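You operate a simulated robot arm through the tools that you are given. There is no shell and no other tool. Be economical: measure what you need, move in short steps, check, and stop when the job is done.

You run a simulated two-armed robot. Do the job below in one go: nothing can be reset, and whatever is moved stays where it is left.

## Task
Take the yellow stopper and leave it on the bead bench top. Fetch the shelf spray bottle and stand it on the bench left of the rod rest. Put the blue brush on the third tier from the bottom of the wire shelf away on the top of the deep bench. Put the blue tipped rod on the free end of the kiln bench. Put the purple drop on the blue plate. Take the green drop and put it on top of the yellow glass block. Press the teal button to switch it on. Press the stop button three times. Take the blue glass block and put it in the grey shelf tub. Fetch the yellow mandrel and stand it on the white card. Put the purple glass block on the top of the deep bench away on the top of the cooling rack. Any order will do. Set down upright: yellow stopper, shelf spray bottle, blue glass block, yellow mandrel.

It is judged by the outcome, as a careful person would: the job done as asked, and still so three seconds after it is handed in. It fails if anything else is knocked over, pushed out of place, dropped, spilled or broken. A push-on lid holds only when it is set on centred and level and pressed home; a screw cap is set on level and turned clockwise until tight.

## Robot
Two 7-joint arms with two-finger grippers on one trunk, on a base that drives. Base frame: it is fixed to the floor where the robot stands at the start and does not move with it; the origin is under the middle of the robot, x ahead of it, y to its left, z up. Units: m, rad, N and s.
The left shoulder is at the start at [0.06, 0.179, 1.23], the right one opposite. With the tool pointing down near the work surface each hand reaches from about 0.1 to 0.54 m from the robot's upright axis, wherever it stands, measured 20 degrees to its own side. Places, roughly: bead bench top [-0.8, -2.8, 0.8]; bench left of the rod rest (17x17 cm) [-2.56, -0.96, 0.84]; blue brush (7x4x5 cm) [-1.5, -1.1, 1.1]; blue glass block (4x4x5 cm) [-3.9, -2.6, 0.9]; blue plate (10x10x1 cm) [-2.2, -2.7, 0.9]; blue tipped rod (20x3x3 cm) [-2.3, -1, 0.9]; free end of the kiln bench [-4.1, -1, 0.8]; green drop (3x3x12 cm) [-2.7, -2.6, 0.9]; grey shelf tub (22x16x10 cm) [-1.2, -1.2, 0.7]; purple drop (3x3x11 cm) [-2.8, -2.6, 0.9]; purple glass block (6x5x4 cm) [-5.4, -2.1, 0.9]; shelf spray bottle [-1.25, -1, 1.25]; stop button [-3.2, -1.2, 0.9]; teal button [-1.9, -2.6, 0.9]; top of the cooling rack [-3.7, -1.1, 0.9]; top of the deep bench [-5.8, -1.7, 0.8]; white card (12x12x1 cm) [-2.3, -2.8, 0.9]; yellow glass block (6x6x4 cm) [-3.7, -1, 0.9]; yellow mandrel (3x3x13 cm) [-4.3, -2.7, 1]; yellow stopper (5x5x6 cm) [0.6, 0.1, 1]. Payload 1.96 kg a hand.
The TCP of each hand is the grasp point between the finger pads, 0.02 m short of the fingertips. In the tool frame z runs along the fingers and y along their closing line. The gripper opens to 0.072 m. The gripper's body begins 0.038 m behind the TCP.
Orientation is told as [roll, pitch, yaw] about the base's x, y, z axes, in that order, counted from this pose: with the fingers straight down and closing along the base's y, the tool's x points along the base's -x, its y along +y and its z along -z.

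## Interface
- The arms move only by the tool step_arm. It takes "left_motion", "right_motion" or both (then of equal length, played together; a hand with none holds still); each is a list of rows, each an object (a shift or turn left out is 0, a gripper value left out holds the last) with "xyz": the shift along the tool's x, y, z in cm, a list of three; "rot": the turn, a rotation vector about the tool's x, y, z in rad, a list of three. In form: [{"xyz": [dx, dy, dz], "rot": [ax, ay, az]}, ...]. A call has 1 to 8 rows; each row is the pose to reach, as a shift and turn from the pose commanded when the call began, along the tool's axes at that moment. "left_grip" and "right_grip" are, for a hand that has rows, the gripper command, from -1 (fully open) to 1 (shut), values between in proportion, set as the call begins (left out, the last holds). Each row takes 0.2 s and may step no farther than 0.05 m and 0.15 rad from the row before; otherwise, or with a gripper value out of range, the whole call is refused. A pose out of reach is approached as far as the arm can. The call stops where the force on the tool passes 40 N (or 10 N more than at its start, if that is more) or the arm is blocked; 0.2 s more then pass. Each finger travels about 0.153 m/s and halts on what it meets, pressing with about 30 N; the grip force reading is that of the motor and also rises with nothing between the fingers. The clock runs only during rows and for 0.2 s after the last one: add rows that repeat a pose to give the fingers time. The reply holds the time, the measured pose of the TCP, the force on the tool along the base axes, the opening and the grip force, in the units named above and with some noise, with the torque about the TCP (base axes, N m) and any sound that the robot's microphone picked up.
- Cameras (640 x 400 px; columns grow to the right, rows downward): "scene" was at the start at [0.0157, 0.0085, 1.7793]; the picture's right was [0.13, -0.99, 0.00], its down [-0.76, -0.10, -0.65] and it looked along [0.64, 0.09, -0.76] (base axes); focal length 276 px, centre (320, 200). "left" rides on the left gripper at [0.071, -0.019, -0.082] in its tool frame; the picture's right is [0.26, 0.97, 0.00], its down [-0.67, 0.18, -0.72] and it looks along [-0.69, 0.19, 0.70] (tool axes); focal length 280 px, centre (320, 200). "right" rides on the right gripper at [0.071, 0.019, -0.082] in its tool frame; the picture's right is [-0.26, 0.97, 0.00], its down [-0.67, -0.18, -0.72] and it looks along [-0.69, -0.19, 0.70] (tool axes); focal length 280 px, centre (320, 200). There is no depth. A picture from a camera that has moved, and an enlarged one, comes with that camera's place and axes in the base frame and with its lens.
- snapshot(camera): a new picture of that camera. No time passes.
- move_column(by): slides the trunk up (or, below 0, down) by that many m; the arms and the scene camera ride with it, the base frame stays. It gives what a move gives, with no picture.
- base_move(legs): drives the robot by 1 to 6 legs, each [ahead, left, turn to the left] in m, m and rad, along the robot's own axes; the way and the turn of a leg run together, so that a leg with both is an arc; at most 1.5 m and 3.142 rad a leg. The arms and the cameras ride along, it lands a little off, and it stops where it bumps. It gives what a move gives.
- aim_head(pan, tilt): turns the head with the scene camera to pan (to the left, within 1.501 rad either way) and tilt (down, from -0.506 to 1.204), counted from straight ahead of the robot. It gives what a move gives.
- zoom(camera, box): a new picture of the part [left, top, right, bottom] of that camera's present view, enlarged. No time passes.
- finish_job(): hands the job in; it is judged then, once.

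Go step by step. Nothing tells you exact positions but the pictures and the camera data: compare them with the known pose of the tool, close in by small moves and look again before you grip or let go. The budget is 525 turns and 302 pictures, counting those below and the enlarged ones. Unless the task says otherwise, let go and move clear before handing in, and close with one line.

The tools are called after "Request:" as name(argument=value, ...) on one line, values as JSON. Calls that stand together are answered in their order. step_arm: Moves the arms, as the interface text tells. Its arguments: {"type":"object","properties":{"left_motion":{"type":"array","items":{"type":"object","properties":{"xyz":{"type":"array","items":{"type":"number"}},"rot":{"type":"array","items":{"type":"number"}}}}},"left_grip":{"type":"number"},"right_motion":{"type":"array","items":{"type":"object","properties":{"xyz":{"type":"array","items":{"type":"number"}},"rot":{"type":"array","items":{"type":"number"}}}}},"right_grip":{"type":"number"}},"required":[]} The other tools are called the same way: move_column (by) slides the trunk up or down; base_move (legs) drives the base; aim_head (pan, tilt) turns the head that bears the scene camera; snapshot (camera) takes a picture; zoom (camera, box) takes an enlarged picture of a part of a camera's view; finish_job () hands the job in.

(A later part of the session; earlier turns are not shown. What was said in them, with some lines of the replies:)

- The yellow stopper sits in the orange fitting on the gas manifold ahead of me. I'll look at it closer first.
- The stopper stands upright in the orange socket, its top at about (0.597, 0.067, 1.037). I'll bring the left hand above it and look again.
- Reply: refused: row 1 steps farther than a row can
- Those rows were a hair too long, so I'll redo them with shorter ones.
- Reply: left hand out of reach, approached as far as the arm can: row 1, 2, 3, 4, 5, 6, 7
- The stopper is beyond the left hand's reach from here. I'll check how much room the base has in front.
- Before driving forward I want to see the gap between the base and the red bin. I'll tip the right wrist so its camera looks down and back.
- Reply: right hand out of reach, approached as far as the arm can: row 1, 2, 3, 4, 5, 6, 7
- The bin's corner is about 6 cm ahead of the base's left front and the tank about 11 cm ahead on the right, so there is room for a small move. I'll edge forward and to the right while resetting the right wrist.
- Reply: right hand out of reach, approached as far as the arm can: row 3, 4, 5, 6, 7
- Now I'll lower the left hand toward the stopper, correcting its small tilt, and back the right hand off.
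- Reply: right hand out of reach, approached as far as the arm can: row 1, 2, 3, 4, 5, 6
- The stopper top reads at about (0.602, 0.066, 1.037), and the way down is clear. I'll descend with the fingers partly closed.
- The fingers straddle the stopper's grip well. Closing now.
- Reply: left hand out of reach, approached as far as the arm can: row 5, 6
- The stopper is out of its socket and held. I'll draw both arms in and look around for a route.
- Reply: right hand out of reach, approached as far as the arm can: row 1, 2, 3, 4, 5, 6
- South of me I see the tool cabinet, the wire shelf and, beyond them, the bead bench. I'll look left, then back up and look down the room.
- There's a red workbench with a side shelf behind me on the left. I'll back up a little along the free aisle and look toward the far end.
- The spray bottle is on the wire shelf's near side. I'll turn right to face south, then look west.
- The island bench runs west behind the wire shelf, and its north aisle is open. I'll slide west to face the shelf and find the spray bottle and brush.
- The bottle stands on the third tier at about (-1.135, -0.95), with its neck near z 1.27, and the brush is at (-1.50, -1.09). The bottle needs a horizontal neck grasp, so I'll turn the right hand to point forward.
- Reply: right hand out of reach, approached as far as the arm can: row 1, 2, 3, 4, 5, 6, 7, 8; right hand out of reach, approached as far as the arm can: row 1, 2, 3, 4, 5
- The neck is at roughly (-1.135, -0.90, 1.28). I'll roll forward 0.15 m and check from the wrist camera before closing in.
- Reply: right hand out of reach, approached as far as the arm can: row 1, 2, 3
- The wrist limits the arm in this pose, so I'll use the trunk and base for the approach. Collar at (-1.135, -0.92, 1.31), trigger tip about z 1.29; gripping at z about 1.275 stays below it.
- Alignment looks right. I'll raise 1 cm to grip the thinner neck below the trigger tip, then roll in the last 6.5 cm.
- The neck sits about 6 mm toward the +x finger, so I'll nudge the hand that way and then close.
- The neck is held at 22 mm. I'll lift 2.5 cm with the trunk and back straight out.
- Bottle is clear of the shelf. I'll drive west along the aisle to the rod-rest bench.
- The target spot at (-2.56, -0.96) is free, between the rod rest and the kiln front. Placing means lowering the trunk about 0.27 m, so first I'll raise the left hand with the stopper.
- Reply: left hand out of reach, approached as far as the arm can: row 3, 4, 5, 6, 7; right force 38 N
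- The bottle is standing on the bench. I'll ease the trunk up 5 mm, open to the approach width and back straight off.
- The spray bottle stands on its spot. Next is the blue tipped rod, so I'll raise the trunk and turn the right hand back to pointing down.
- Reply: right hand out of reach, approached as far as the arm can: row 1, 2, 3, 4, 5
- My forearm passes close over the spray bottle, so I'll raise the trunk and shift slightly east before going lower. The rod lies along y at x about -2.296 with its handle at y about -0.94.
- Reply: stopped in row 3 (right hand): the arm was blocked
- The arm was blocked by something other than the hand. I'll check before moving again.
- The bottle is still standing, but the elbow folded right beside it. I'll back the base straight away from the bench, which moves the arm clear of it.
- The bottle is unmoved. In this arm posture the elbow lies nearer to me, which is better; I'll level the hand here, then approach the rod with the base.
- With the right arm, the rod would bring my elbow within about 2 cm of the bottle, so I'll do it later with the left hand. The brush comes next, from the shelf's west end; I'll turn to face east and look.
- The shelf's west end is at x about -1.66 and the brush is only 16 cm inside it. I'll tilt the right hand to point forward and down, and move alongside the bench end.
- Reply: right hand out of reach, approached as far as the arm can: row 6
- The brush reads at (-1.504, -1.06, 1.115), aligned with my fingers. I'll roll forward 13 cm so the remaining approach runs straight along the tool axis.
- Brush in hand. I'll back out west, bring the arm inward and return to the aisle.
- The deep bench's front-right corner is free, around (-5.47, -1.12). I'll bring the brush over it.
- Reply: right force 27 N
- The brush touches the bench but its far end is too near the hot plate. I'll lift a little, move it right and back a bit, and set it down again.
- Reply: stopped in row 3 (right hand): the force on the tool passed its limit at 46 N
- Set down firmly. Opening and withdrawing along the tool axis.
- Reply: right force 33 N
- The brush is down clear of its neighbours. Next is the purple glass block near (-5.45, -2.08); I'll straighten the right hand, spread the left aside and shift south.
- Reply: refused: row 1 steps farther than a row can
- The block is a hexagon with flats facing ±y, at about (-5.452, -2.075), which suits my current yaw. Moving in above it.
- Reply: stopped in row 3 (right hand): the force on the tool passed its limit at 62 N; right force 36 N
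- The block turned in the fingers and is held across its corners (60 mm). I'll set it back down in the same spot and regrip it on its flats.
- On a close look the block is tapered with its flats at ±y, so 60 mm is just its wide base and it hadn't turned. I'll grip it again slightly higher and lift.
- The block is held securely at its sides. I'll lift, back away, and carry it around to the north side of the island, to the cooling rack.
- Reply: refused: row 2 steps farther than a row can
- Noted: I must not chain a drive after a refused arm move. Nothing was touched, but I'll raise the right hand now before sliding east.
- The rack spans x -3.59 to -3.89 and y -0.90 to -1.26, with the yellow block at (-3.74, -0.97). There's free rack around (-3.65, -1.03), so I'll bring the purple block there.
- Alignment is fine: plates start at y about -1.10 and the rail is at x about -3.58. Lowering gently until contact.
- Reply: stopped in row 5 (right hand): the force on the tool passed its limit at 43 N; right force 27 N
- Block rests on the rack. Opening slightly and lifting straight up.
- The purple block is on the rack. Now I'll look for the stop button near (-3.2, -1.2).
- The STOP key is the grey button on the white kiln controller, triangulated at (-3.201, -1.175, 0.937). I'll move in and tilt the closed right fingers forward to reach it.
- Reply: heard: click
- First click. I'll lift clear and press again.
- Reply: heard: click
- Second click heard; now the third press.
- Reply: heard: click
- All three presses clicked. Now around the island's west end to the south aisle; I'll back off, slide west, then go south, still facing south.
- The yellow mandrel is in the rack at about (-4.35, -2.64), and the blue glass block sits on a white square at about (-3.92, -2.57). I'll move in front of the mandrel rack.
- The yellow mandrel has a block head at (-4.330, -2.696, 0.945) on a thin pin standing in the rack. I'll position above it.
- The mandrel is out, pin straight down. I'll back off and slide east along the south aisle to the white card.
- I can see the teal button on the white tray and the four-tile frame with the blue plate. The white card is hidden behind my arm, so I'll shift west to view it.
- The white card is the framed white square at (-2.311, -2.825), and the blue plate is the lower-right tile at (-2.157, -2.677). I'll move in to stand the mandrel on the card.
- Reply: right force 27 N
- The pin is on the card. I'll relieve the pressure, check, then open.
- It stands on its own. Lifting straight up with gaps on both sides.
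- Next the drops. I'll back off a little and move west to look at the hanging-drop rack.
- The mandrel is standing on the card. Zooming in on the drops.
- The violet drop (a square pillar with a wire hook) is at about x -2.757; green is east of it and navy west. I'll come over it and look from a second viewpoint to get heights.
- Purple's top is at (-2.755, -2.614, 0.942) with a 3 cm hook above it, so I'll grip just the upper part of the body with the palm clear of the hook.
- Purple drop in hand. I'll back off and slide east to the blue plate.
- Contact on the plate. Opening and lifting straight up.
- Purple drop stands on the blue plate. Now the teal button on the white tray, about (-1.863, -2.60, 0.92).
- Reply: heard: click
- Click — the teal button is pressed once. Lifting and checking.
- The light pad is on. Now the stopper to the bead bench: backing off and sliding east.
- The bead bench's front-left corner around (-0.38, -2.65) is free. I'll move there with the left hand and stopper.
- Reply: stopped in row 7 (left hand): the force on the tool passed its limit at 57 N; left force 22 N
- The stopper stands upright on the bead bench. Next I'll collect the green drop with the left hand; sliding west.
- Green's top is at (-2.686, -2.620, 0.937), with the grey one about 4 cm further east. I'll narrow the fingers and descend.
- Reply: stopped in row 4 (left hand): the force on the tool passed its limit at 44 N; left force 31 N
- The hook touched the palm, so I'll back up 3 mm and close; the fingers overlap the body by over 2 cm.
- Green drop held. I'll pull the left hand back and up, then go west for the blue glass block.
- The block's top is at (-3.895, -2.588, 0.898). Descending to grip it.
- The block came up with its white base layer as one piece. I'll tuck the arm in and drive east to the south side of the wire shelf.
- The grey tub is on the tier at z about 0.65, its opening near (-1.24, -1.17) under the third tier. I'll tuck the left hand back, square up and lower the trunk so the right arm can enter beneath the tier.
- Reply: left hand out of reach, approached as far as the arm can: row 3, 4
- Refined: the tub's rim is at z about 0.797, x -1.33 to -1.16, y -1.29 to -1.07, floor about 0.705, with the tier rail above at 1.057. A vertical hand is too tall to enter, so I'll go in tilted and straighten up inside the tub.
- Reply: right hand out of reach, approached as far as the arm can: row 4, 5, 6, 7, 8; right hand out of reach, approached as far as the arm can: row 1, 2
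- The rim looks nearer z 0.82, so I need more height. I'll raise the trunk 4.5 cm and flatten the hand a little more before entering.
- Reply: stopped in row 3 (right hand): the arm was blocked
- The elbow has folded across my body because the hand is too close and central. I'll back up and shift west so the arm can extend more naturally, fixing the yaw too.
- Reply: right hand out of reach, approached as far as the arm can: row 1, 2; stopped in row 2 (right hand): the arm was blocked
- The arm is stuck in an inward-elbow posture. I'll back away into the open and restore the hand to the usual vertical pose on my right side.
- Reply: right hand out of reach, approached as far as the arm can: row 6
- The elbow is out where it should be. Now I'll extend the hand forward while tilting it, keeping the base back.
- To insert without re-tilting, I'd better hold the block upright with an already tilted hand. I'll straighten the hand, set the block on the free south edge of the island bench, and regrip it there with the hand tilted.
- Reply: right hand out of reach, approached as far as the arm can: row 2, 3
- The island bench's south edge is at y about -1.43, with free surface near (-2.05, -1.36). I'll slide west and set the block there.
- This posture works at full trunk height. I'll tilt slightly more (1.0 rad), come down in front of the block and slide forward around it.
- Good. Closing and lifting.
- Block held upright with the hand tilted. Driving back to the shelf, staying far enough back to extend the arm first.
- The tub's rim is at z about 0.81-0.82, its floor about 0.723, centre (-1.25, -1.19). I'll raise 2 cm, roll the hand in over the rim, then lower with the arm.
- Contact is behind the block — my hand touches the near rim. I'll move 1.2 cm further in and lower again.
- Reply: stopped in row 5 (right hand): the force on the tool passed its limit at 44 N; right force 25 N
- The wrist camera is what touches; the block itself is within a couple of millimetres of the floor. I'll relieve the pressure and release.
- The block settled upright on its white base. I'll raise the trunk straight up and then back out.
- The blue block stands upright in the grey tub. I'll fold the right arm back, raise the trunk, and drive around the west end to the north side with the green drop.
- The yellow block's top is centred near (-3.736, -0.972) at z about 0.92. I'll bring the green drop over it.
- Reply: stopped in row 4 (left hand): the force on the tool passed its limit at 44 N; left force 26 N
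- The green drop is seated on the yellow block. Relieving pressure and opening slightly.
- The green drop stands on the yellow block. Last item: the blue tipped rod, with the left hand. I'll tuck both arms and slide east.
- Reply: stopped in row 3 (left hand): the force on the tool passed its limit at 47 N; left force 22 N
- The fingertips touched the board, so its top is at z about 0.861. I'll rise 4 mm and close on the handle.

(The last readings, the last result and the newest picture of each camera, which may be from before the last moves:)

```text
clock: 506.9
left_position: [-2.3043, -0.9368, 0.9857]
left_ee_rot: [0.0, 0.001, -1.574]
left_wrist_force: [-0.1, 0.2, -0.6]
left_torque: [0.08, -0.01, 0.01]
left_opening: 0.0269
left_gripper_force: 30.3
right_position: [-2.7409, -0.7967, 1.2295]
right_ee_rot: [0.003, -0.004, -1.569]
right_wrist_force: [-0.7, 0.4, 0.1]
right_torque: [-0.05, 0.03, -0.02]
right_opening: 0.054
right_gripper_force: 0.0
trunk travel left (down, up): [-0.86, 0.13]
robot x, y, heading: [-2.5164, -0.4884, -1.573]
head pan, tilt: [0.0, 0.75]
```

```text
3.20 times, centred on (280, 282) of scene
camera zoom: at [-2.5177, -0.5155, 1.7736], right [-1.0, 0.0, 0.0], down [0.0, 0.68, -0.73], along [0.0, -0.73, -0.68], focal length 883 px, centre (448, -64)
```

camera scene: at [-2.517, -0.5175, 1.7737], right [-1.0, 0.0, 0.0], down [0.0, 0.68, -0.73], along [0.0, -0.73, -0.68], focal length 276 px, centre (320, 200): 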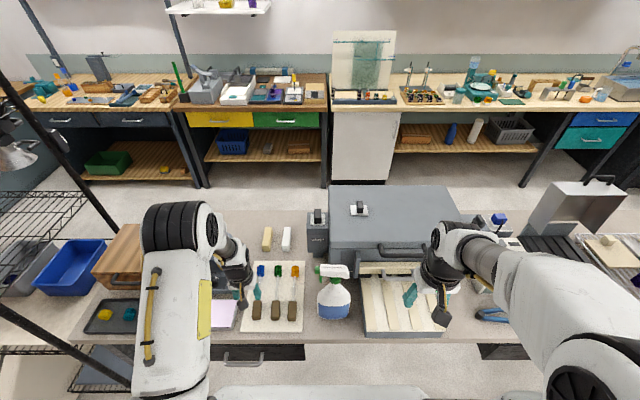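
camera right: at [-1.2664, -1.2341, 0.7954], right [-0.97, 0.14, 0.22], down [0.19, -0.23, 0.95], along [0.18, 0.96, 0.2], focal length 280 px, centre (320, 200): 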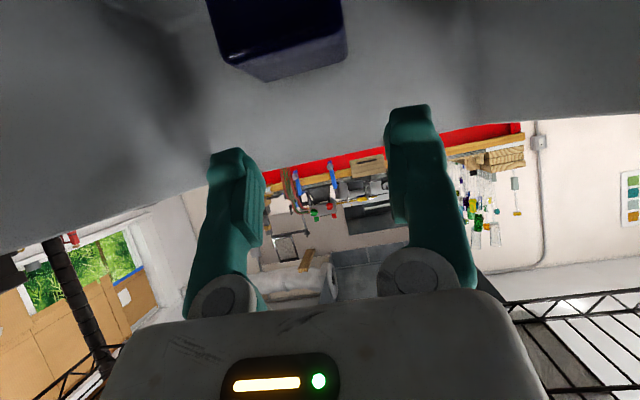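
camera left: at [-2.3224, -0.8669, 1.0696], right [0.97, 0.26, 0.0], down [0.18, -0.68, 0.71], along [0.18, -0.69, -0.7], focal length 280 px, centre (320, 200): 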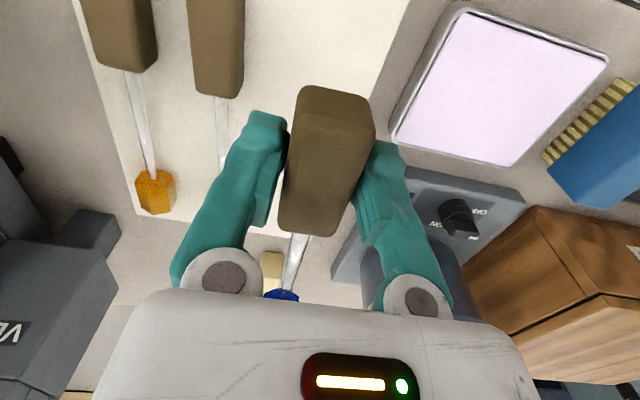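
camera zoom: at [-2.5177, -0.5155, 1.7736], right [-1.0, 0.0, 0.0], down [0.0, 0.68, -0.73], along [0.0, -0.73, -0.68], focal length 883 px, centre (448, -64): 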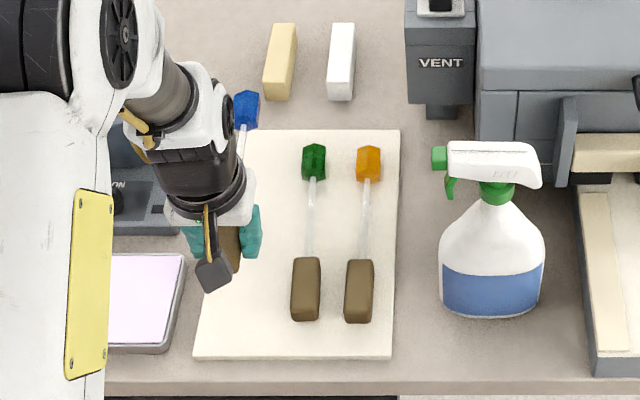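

The rod is held level by its handle. I'll raise it, back off, and carry it to the free end of the kiln bench.

Request:
step_arm(left_motion=[{"xyz": [0, 0, -4.5]}, {"xyz": [0, 0, -9]}, {"xyz": [2, 0, -13]}, {"xyz": [5, 0, -16.5]}, {"xyz": [8, 0, -20]}, {"xyz": [10, 0, -22]}])

Request:
base_move(legs=[[-0.12, 0, 0], [0, -0.9, 0], [0, -0.9, 0]])

Request:
snapshot(camera="scene")

Request:
snapshot(camera="left")

```text
clock: 508.3
left_position: [-2.3052, -0.8369, 1.2045]
left_ee_rot: [0.0, 0.002, -1.574]
left_wrist_force: [-0.6, 0.4, -0.9]
left_torque: [0.08, 0.05, 0.01]
left_opening: 0.0268
left_gripper_force: 30.5
right_position: [-2.7397, -0.7959, 1.2287]
right_ee_rot: [0.002, -0.004, -1.571]
right_wrist_force: [-0.1, 1.2, 0.0]
right_torque: [0.01, 0.01, 0.0]
right_opening: 0.0538
right_gripper_force: 0.0
trunk travel left (down, up): [-0.86, 0.13]
robot x, y, heading: [-2.5159, -0.4941, -1.574]
head pan, tilt: [0.0, 0.75]
```

```text
clock: 518.3
left_position: [-4.1273, -0.7125, 1.2027]
left_ee_rot: [0.0, 0.002, -1.565]
left_wrist_force: [-0.5, 0.2, -1.2]
left_torque: [0.09, -0.01, 0.0]
left_opening: 0.0267
left_gripper_force: 29.7
right_position: [-4.5622, -0.6749, 1.2289]
right_ee_rot: [0.001, -0.003, -1.561]
right_wrist_force: [-0.3, 0.0, 0.4]
right_torque: [0.0, -0.03, 0.01]
right_opening: 0.0541
right_gripper_force: 0.1
trunk travel left (down, up): [-0.86, 0.13]
robot x, y, heading: [-4.3412, -0.3668, -1.565]
head pan, tilt: [0.0, 0.75]
```

```text
72 pictures are left
camera scene: at [-4.3422, -0.3928, 1.7736], right [-1.0, -0.01, 0.0], down [-0.01, 0.68, -0.73], along [0.01, -0.73, -0.68], focal length 276 px, centre (320, 200)
```

scene: 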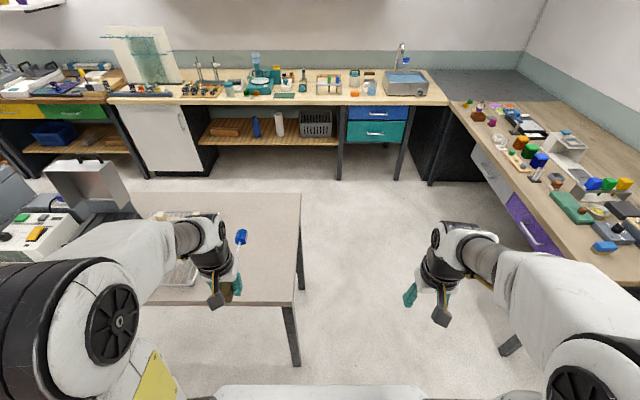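

```text
71 pictures are left
camera left: at [-4.1469, -0.642, 1.287], right [0.96, 0.27, 0.0], down [0.19, -0.67, 0.71], along [0.19, -0.69, -0.7], focal length 280 px, centre (320, 200)
```

left: 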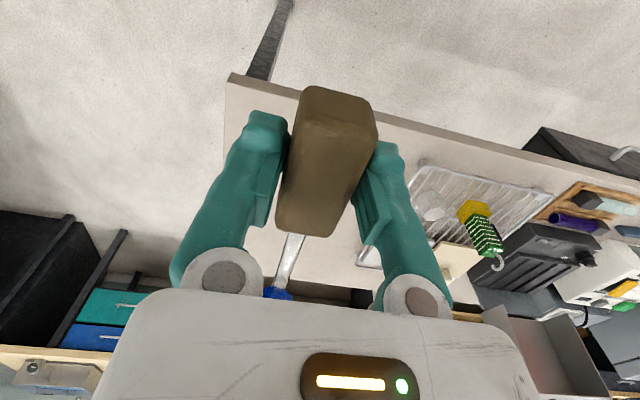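

Request:
base_move(legs=[[0.1, 0.035, -0.005]])

Request:
step_arm(left_motion=[{"xyz": [-3, 0, 3]}, {"xyz": [-6, 0, 6]}, {"xyz": [-9, 0, 9]}, {"xyz": [-12, 0, 12]}, {"xyz": [-13, 0, 16]}, {"xyz": [-13, 0, 20]}, {"xyz": [-13, 0, 24]}, {"xyz": [-13, 0, 28]}])

Request:
snapshot(camera="scene")

```text
clock: 519.5
left_position: [-4.0945, -0.8138, 1.205]
left_ee_rot: [0.002, 0.002, -1.571]
left_wrist_force: [0.2, -0.3, -0.4]
left_torque: [0.07, -0.01, -0.02]
left_opening: 0.027
left_gripper_force: 29.8
right_position: [-4.528, -0.773, 1.2291]
right_ee_rot: [0.004, -0.005, -1.567]
right_wrist_force: [-0.2, -0.3, -0.9]
right_torque: [0.01, 0.02, -0.02]
right_opening: 0.0539
right_gripper_force: 0.0
trunk travel left (down, up): [-0.86, 0.13]
robot x, y, heading: [-4.305, -0.468, -1.572]
head pan, tilt: [0.0, 0.75]
```

```text
clock: 521.3
left_position: [-4.0941, -0.9434, 0.9231]
left_ee_rot: [-0.001, 0.001, -1.571]
left_wrist_force: [-0.5, 0.0, -1.1]
left_torque: [0.12, 0.04, 0.04]
left_opening: 0.0268
left_gripper_force: 29.9
right_position: [-4.5275, -0.7762, 1.2281]
right_ee_rot: [0.003, -0.004, -1.566]
right_wrist_force: [0.1, 1.0, -0.1]
right_torque: [0.01, -0.03, 0.0]
right_opening: 0.0539
right_gripper_force: 0.1
trunk travel left (down, up): [-0.86, 0.13]
robot x, y, heading: [-4.3101, -0.4698, -1.568]
head pan, tilt: [0.0, 0.75]
```

```text
70 pictures are left
camera scene: at [-4.3068, -0.4949, 1.7737], right [-1.0, 0.0, 0.0], down [0.0, 0.68, -0.73], along [0.0, -0.73, -0.68], focal length 276 px, centre (320, 200)
```

scene: 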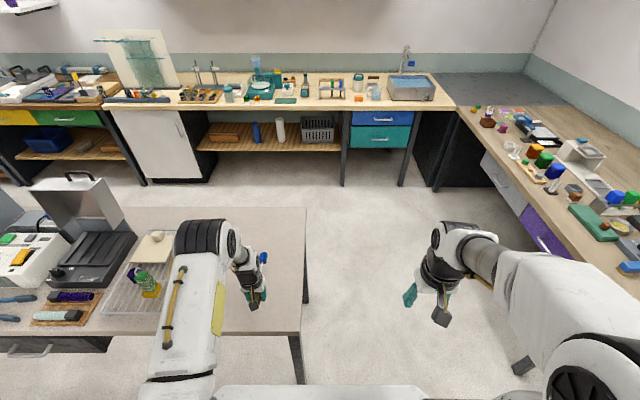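

Request:
step_arm(left_motion=[{"xyz": [0, 0, 2.5]}, {"xyz": [0, 0, 4]}, {"xyz": [0, 0, 4.6]}, {"xyz": [0, 0, 5.1]}, {"xyz": [0, 0, 5.5]}, {"xyz": [0, 0, 5.9]}, {"xyz": [0, 0, 6.3]}])

Request:
snapshot(camera="left")

```text
clock: 522.7
left_position: [-4.0949, -0.9439, 0.8698]
left_ee_rot: [0.002, -0.006, -1.571]
left_wrist_force: [-1.5, 7.1, 21.4]
left_torque: [0.19, 0.11, -0.05]
left_opening: 0.0266
left_gripper_force: 30.2
right_position: [-4.5285, -0.7713, 1.2297]
right_ee_rot: [0.004, -0.006, -1.569]
right_wrist_force: [0.3, 0.7, -0.5]
right_torque: [0.01, -0.01, 0.03]
right_opening: 0.0541
right_gripper_force: 0.1
trunk travel left (down, up): [-0.86, 0.13]
robot x, y, heading: [-4.3081, -0.4685, -1.571]
head pan, tilt: [0.0, 0.75]
stopped in row 6 (left hand): the force on the tool passed its limit at 51 N (the readings are from after the stop); the commanded pose is now the measured one
```

```text
69 pictures are left
camera left: at [-4.1136, -0.8727, 0.9527], right [0.96, 0.26, 0.0], down [0.18, -0.67, 0.72], along [0.19, -0.69, -0.69], focal length 280 px, centre (320, 200)
```

left: 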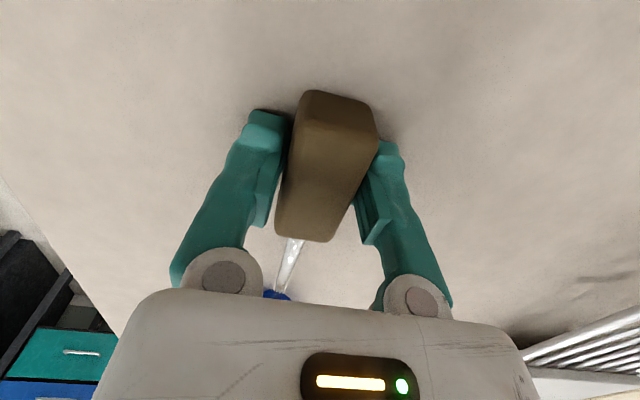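

The rod lies on the bench. Opening and lifting away.

Request:
step_arm(left_motion=[{"xyz": [0, 0, -0.1]}, {"xyz": [0, 0, -0.1]}, {"xyz": [0, 0, -0.1]}], left_grip=-0.4)

Request:
step_arm(left_motion=[{"xyz": [0, 0, -3]}, {"xyz": [0, 0, -7]}, {"xyz": [0, 0, -11]}, {"xyz": [0, 0, -15]}, {"xyz": [0, 0, -19]}, {"xyz": [4, 0, -22]}, {"xyz": [8, 0, -25]}])

Request:
base_move(legs=[[-0.15, -0.2, 0]])

Request:
aim_head(pan=0.3, tilt=0.65)

Request:
snapshot(camera="scene")

```text
clock: 523.5
left_position: [-4.0919, -0.944, 0.8697]
left_ee_rot: [-0.001, -0.007, -1.569]
left_wrist_force: [21.6, 1.8, 28.7]
left_torque: [0.03, 0.07, 0.08]
left_opening: 0.0398
left_gripper_force: 0.1
right_position: [-4.5254, -0.7719, 1.2304]
right_ee_rot: [-0.001, -0.007, -1.568]
right_wrist_force: [-0.2, 1.0, 0.1]
right_torque: [0.0, -0.03, 0.03]
right_opening: 0.054
right_gripper_force: 0.0
trunk travel left (down, up): [-0.86, 0.13]
robot x, y, heading: [-4.3071, -0.4663, -1.572]
head pan, tilt: [0.0, 0.75]
```

```text
clock: 525.1
left_position: [-4.0962, -0.86, 1.1215]
left_ee_rot: [0.002, -0.005, -1.573]
left_wrist_force: [0.1, 0.7, 0.8]
left_torque: [0.01, 0.01, -0.02]
left_opening: 0.0505
left_gripper_force: 0.1
right_position: [-4.5282, -0.7721, 1.2304]
right_ee_rot: [0.003, -0.007, -1.567]
right_wrist_force: [-0.1, 0.4, -0.3]
right_torque: [0.02, 0.01, 0.0]
right_opening: 0.0539
right_gripper_force: 0.1
trunk travel left (down, up): [-0.86, 0.13]
robot x, y, heading: [-4.304, -0.4688, -1.574]
head pan, tilt: [0.0, 0.75]
```

```text
clock: 526.9
left_position: [-4.2943, -0.7122, 1.119]
left_ee_rot: [0.001, -0.002, -1.571]
left_wrist_force: [0.1, 0.7, 0.3]
left_torque: [0.04, 0.02, -0.01]
left_opening: 0.0504
left_gripper_force: 0.0
right_position: [-4.7272, -0.6249, 1.2286]
right_ee_rot: [0.002, -0.003, -1.569]
right_wrist_force: [-0.1, 0.7, -0.6]
right_torque: [0.02, -0.02, -0.02]
right_opening: 0.0538
right_gripper_force: 0.1
trunk travel left (down, up): [-0.86, 0.13]
robot x, y, heading: [-4.5012, -0.3166, -1.569]
head pan, tilt: [0.0, 0.75]
```

```text
clock: 527.7
left_position: [-4.2953, -0.7112, 1.1206]
left_ee_rot: [0.002, -0.004, -1.57]
left_wrist_force: [-0.2, -0.2, -0.6]
left_torque: [0.02, 0.0, -0.01]
left_opening: 0.0504
left_gripper_force: 0.0
right_position: [-4.7277, -0.6232, 1.2285]
right_ee_rot: [0.004, -0.004, -1.566]
right_wrist_force: [-1.0, 0.2, -0.3]
right_torque: [-0.01, 0.0, -0.02]
right_opening: 0.0539
right_gripper_force: 0.1
trunk travel left (down, up): [-0.86, 0.13]
robot x, y, heading: [-4.5116, -0.3173, -1.57]
head pan, tilt: [0.3, 0.649]
```

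```text
68 pictures are left
camera scene: at [-4.4817, -0.3421, 1.7822], right [-0.96, -0.3, 0.0], down [-0.18, 0.58, -0.8], along [0.24, -0.76, -0.6], focal length 276 px, centre (320, 200)
```

scene: 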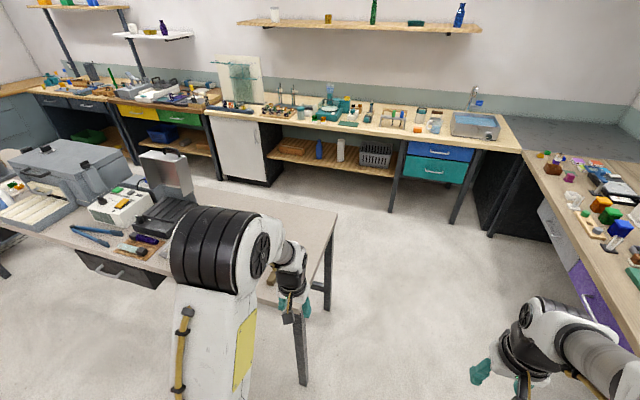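

Request:
base_move(legs=[[0, -0.3, 0]])

Request:
aim_head(pan=0.75, tilt=0.55)

Request:
snapshot(camera="scene")

Request:
snapshot(camera="left")

```text
clock: 529.8
left_position: [-4.5956, -0.7132, 1.1195]
left_ee_rot: [0.0, -0.002, -1.577]
left_wrist_force: [0.3, 0.2, -0.5]
left_torque: [0.01, 0.03, -0.02]
left_opening: 0.0505
left_gripper_force: 0.1
right_position: [-5.029, -0.6219, 1.2299]
right_ee_rot: [0.002, -0.003, -1.574]
right_wrist_force: [0.6, -0.1, 0.3]
right_torque: [0.02, 0.01, 0.04]
right_opening: 0.0541
right_gripper_force: 0.1
trunk travel left (down, up): [-0.86, 0.13]
robot x, y, heading: [-4.8049, -0.3231, -1.575]
head pan, tilt: [0.3, 0.649]
```

```text
clock: 530.7
left_position: [-4.598, -0.7123, 1.1201]
left_ee_rot: [0.0, -0.002, -1.578]
left_wrist_force: [-0.4, -0.5, 0.1]
left_torque: [0.02, 0.0, -0.01]
left_opening: 0.0505
left_gripper_force: 0.1
right_position: [-5.0313, -0.6225, 1.2286]
right_ee_rot: [0.004, -0.003, -1.574]
right_wrist_force: [-0.5, -0.8, 0.6]
right_torque: [-0.01, -0.03, 0.03]
right_opening: 0.0541
right_gripper_force: 0.1
trunk travel left (down, up): [-0.86, 0.13]
robot x, y, heading: [-4.8074, -0.32, -1.577]
head pan, tilt: [0.75, 0.55]
```

```text
67 pictures are left
camera scene: at [-4.7458, -0.3252, 1.791], right [-0.74, -0.68, 0.0], down [-0.35, 0.38, -0.85], along [0.58, -0.63, -0.52], focal length 276 px, centre (320, 200)
```

scene: 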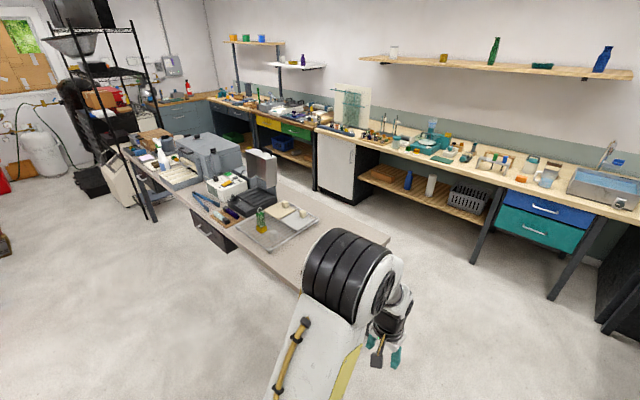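

```text
66 pictures are left
camera left: at [-4.6162, -0.642, 1.2032], right [0.97, 0.26, 0.0], down [0.18, -0.67, 0.72], along [0.18, -0.69, -0.7], focal length 280 px, centre (320, 200)
```

left: 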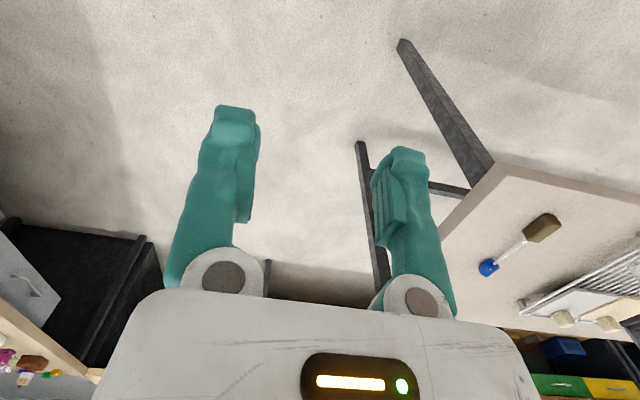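

Request:
zoom(camera="scene", box=[110, 120, 330, 260])

Request:
zoom(camera="scene", box=[190, 80, 390, 180])

```text
2.86 times, centred on (220, 190) of scene
camera zoom: at [-4.7458, -0.3252, 1.791], right [-0.74, -0.68, 0.0], down [-0.35, 0.38, -0.85], along [0.58, -0.63, -0.52], focal length 789 px, centre (606, 229)
```

zoom: 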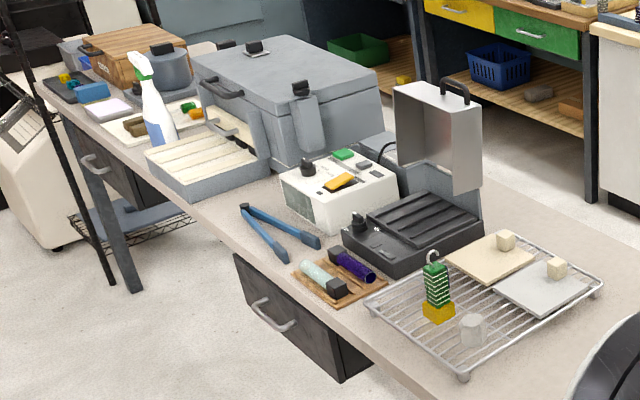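

```text
3.20 times, centred on (290, 130) of scene
camera zoom: at [-4.7458, -0.3252, 1.791], right [-0.74, -0.68, 0.0], down [-0.35, 0.38, -0.85], along [0.58, -0.63, -0.52], focal length 883 px, centre (416, 424)
```

zoom: 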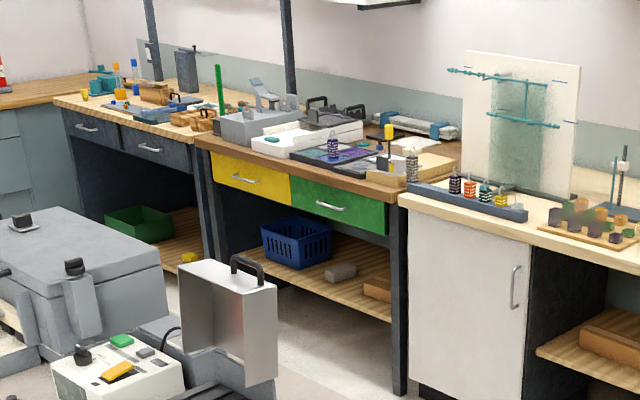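

Everything in view is where it was put, both hands are empty and clear, so I'm handing the job in.

Request:
finish_job()

```text
The job is handed in.
```

All eleven tasks are done and the job is handed in. I saw each item in place as I finished it, heard a click for every button press, and both hands are empty and clear.
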